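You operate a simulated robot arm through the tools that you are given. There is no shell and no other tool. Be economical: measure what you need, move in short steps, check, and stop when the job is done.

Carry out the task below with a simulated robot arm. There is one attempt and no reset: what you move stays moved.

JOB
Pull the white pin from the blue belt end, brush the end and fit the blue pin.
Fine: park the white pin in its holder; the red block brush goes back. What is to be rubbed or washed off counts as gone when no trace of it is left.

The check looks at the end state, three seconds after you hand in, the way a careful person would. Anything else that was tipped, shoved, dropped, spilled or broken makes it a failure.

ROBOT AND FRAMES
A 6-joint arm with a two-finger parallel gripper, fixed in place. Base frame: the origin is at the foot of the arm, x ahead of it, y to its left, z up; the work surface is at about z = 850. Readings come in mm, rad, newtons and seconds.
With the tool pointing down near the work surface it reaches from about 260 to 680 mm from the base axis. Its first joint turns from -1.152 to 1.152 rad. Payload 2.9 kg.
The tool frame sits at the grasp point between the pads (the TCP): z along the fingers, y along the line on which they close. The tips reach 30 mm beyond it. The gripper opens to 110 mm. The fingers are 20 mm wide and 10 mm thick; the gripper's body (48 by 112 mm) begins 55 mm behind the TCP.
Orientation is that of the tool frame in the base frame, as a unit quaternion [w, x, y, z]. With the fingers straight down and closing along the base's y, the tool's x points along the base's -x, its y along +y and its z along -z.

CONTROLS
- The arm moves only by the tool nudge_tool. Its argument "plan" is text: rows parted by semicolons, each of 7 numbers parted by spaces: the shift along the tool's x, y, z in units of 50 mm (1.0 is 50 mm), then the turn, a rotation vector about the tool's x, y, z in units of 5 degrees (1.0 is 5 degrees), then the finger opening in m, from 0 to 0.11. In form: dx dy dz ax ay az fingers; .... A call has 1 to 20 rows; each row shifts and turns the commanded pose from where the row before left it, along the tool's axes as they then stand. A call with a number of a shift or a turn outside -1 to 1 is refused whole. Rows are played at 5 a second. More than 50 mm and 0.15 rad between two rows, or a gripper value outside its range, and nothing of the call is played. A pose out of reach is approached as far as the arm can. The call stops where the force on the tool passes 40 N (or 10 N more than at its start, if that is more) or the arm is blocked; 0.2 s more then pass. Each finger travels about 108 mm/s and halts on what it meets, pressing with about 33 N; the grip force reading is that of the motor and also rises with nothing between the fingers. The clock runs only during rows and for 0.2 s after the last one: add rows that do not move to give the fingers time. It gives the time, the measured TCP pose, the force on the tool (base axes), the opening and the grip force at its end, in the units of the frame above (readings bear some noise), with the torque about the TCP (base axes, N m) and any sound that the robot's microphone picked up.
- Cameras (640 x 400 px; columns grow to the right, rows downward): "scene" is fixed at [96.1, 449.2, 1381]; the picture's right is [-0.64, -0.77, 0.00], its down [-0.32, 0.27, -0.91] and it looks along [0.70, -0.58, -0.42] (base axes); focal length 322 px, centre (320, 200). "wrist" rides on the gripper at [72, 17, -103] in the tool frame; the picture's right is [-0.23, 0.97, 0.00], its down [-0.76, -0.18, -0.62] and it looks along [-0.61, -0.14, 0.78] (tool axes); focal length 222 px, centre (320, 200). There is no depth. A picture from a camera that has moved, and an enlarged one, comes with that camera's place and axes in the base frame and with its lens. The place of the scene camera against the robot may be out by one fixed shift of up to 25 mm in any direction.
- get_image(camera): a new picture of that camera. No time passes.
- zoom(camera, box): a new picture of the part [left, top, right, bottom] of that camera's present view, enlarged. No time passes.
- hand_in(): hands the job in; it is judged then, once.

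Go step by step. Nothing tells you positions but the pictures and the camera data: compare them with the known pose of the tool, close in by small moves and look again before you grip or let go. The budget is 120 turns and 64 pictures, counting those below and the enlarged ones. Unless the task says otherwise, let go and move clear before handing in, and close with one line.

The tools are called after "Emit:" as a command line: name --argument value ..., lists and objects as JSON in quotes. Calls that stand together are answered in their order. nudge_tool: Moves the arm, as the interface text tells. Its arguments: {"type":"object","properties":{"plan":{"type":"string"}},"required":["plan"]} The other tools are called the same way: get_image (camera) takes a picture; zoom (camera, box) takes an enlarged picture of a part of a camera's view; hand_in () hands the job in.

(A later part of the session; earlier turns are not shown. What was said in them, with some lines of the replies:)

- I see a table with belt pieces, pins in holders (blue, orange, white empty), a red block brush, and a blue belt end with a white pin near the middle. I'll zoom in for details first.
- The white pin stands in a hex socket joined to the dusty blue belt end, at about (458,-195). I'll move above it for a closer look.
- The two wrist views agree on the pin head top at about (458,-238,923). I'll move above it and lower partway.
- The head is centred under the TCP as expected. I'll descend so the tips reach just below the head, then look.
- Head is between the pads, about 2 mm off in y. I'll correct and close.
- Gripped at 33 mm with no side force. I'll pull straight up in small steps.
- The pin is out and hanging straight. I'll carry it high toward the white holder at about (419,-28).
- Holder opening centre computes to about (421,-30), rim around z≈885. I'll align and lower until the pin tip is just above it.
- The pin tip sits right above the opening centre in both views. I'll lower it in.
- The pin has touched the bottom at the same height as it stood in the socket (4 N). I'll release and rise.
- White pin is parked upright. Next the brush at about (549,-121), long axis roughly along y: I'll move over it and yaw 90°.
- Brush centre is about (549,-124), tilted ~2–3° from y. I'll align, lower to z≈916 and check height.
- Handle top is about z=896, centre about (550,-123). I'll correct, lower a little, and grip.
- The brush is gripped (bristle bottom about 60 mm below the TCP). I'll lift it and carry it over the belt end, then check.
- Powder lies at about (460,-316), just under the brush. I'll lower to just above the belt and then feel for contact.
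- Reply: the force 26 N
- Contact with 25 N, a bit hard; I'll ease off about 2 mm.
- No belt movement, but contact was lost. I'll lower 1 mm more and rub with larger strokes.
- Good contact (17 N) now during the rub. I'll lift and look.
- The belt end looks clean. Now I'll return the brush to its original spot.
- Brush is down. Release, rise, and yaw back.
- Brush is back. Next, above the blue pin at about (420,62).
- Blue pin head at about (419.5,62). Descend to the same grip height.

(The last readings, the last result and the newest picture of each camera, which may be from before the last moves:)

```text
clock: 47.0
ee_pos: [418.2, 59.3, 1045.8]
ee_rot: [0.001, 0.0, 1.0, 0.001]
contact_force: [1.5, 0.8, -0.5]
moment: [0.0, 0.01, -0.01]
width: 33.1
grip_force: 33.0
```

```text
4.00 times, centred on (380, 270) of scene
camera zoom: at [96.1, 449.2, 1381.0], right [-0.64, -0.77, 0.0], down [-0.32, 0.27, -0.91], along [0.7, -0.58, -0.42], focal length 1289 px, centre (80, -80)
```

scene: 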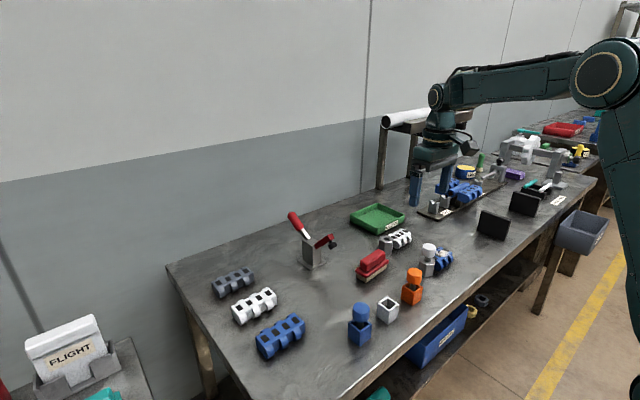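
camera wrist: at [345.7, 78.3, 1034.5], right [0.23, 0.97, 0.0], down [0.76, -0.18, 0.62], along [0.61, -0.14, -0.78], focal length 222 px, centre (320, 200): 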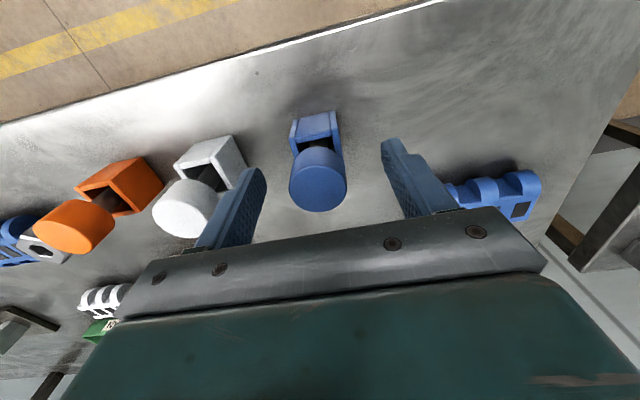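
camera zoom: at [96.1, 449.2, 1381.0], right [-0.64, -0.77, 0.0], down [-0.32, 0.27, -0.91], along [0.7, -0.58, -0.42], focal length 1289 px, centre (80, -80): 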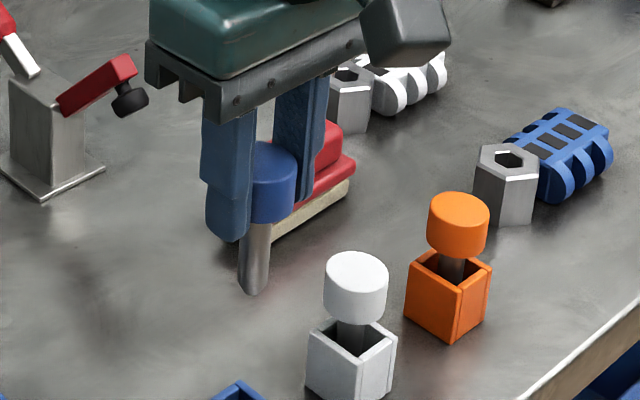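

Blue pin is out and straight. Carry it to above the hex socket at (459.3,-240).

Emit:
nudge_tool --plan "-0.117 -0.856 0 0 0 0 0.025;-0.117 -0.856 0 0 0 0 0.025;-0.117 -0.856 0 0 0 0 0.025;-0.117 -0.856 0 0 0 0 0.025;-0.117 -0.856 0 0 0 0 0.025;-0.117 -0.856 0 0 0 0 0.025;-0.117 -0.856 0 0 0 0 0.025;0 0 0.6 0 0 0 0.025;0 0 0.6 0 0 0 0.025;0 0 0 0 0 0 0.025"

Emit:
zoom --camera "scene" --box '[380, 205, 508, 285]'

Emit:
zoom --camera "wrist" --box '[240, 80, 400, 220]'

```text
clock: 49.2
ee_pos: [460.4, -239.3, 985.1]
ee_rot: [0.001, -0.001, 1.0, 0.0]
contact_force: [-0.2, 0.0, 0.3]
moment: [0.02, 0.0, 0.0]
width: 32.7
grip_force: 32.9
```

```text
5.00 times, centred on (444, 245) of scene
camera zoom: at [96.1, 449.2, 1381.0], right [-0.64, -0.77, 0.0], down [-0.32, 0.27, -0.91], along [0.7, -0.58, -0.42], focal length 1611 px, centre (-300, -25)
```

zoom: 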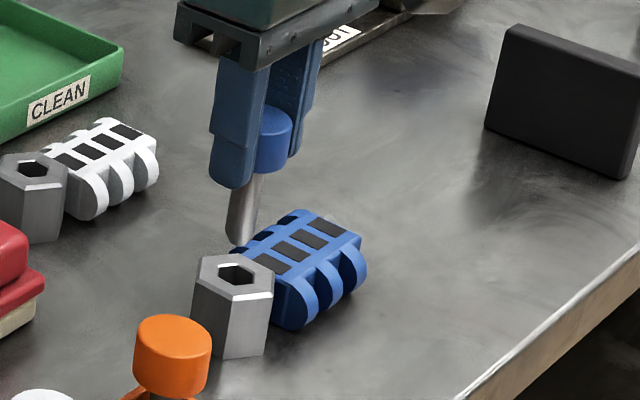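

```text
2.86 times, centred on (320, 150) of wrist
camera zoom: at [387.0, -223.4, 1088.6], right [0.23, 0.97, 0.0], down [0.76, -0.18, 0.62], along [0.61, -0.14, -0.78], focal length 635 px, centre (320, 343)
```

zoom: 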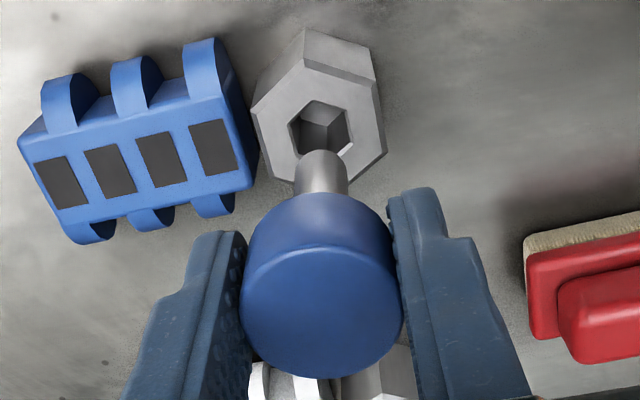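

The hole centre computes to (460,-239.5), matching the TCP; belt is clean. Lowering gently.

Emit:
nudge_tool --plan "0 0 0.2 0 0 0 0.025;0 0 0.2 0 0 0 0.025;0 0 0.12 0 0 0 0.025;0 0 0.12 0 0 0 0.025;0 0 0 0 0 0 0.025"

Emit:
zoom --camera "scene" --box '[400, 215, 480, 275]'

```text
clock: 50.4
ee_pos: [460.9, -241.7, 953.3]
ee_rot: [-0.001, -0.001, 1.0, 0.0]
contact_force: [-3.8, 2.8, -0.3]
moment: [0.17, 0.23, 0.02]
width: 32.7
grip_force: 33.3
```

```text
6.67 times, centred on (440, 245) of scene
camera zoom: at [96.0, 449.3, 1381.0], right [-0.64, -0.77, 0.0], down [-0.32, 0.27, -0.91], along [0.7, -0.58, -0.42], focal length 2148 px, centre (-480, -100)
```

zoom: 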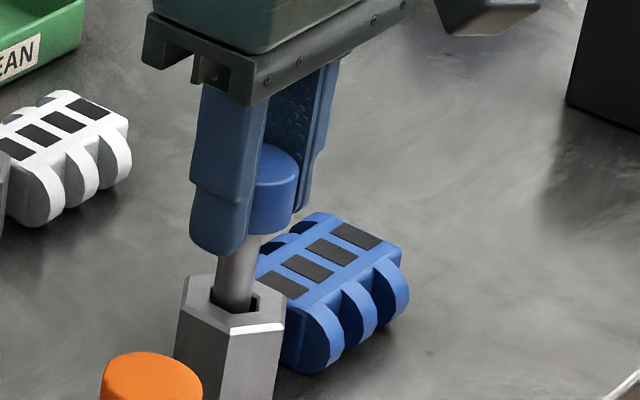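

Shaft is in the mouth with a slight side force; I'll shift toward relief (−x, +y ~1.2 mm).

Emit:
nudge_tool --plan "0.02 0.03 0 0 0 0 0.025;0 0 0 0 0 0 0.025"

```text
clock: 51.0
ee_pos: [459.0, -238.5, 954.4]
ee_rot: [0.001, 0.0, 1.0, 0.0]
contact_force: [-0.3, -1.0, -1.1]
moment: [-0.09, 0.06, -0.04]
width: 33.1
grip_force: 32.6
```

Emit:
nudge_tool --plan "0 0 0.1 0 0 0 0.025;0 0 0.1 0 0 0 0.025;0 0 0.1 0 0 0 0.025;0 0 0 0 0 0 0.025"

```text
clock: 52.0
ee_pos: [459.3, -238.8, 939.6]
ee_rot: [0.0, 0.0, 1.0, 0.0]
contact_force: [-0.1, 0.0, -1.2]
moment: [-0.01, -0.02, -0.02]
width: 32.7
grip_force: 33.1
```

Sliding freely with no side force; continue to the bottom.

Emit:
nudge_tool --plan "0 0 0.06 0 0 0 0.025;0 0 0.06 0 0 0 0.025;0 0 0.04 0 0 0 0.025;0 0 0 0 0 0 0.025"

```text
clock: 53.0
ee_pos: [459.5, -239.2, 931.4]
ee_rot: [0.0, -0.001, 1.0, 0.001]
contact_force: [-0.2, -0.5, 0.0]
moment: [0.0, 0.01, 0.03]
width: 32.7
grip_force: 33.1
```

Emit:
nudge_tool --plan "0 0 0.02 0 0 0 0.025;0 0 0.02 0 0 0 0.025;0 0 0 0 0 0 0.025"

Emit:
zoom --camera "scene" --box '[400, 215, 480, 275]'

```text
clock: 53.8
ee_pos: [459.0, -239.1, 930.6]
ee_rot: [0.001, 0.0, 1.0, -0.001]
contact_force: [-4.6, 2.6, 21.1]
moment: [0.26, 0.24, -0.03]
width: 33.1
grip_force: 32.6
```

```text
6.67 times, centred on (440, 245) of scene
camera zoom: at [95.7, 449.4, 1381.0], right [-0.64, -0.77, 0.0], down [-0.32, 0.27, -0.91], along [0.7, -0.58, -0.42], focal length 2148 px, centre (-480, -100)
```

zoom: 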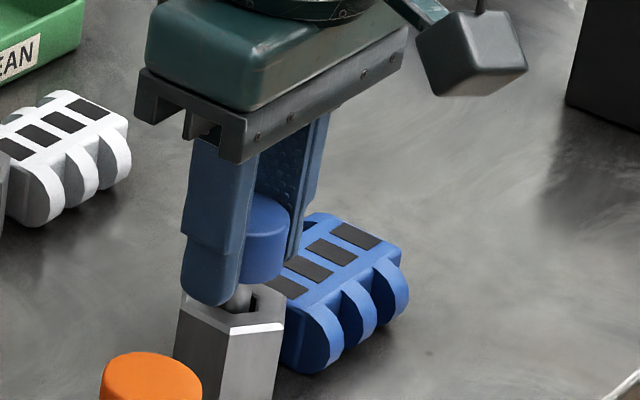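

Bottomed out at the expected height. Relieve, release, and rise.

Emit:
nudge_tool --plan "0 0 -0.02 0 0 0 0.025;0 0 0 0 0 0 0.045;0 0 0 0 0 0 0.065;0 0 0 0 0 0 0.075;0 0 0 0 0 0 0.075;0 0 -0.4 0 0 0 0.075;0 0 -0.8 0 0 0 0.075;0 0 -0.8 0 0 0 0.075;0 0 -0.8 0 0 0 0.075;0 0 0 0 0 0 0.075"

Emit:
get_image --camera "wrist"

Emit:
zoom --camera "scene" --box '[310, 210, 470, 330]'

Emit:
zoom --camera "wrist" --box '[220, 70, 380, 190]'

```text
clock: 56.0
ee_pos: [458.6, -240.7, 1070.8]
ee_rot: [0.0, 0.001, 1.0, 0.0]
contact_force: [-1.0, 0.4, 0.0]
moment: [0.04, 0.02, -0.01]
width: 74.8
grip_force: 0.0
```

```text
19 pictures are left
camera wrist: at [385.1, -223.0, 1174.0], right [0.23, 0.97, 0.0], down [0.76, -0.18, 0.62], along [0.61, -0.14, -0.78], focal length 222 px, centre (320, 200)
```

wrist: 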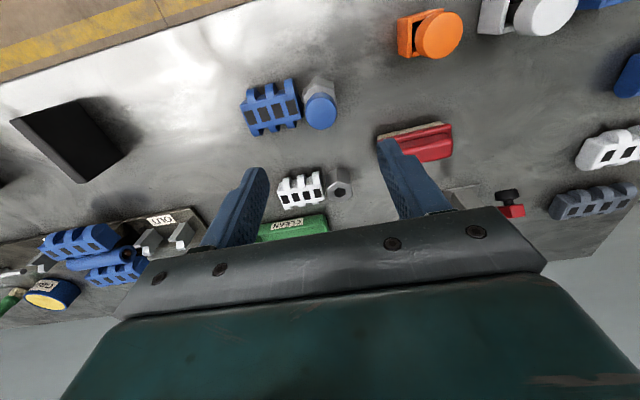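

```text
3.33 times, centred on (390, 270) of scene
camera zoom: at [96.1, 449.2, 1381.0], right [-0.64, -0.77, 0.0], down [-0.32, 0.27, -0.91], along [0.7, -0.58, -0.42], focal length 1074 px, centre (87, -33)
```

zoom: 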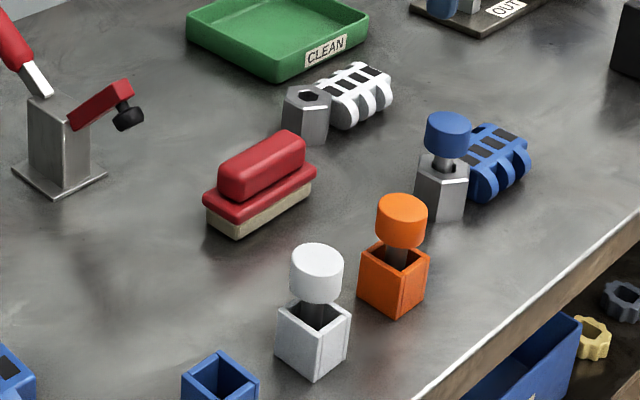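

```text
3.33 times, centred on (300, 130) of wrist
camera zoom: at [385.1, -223.0, 1174.0], right [0.23, 0.97, 0.0], down [0.76, -0.18, 0.62], along [0.61, -0.14, -0.78], focal length 740 px, centre (387, 433)
```

zoom: 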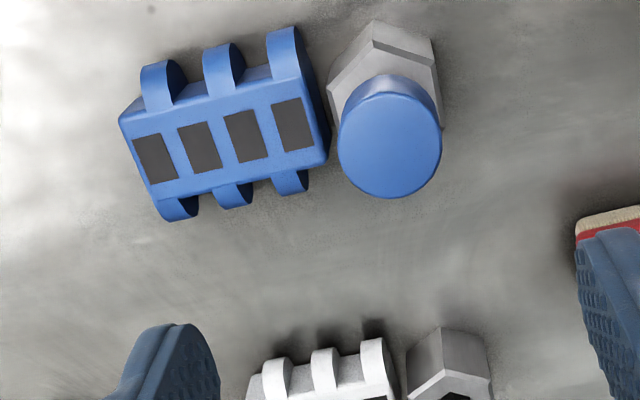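

The blue pin is seated in the clean belt end, the white pin is parked, and the brush is back in place. The gripper is clear, so I'm handing in.

Emit:
hand_in

```text
The job is handed in.
```

The job is handed in: the white pin is parked in its holder, no powder shows on the blue belt end, the red brush is back where it was, and the blue pin is fitted.
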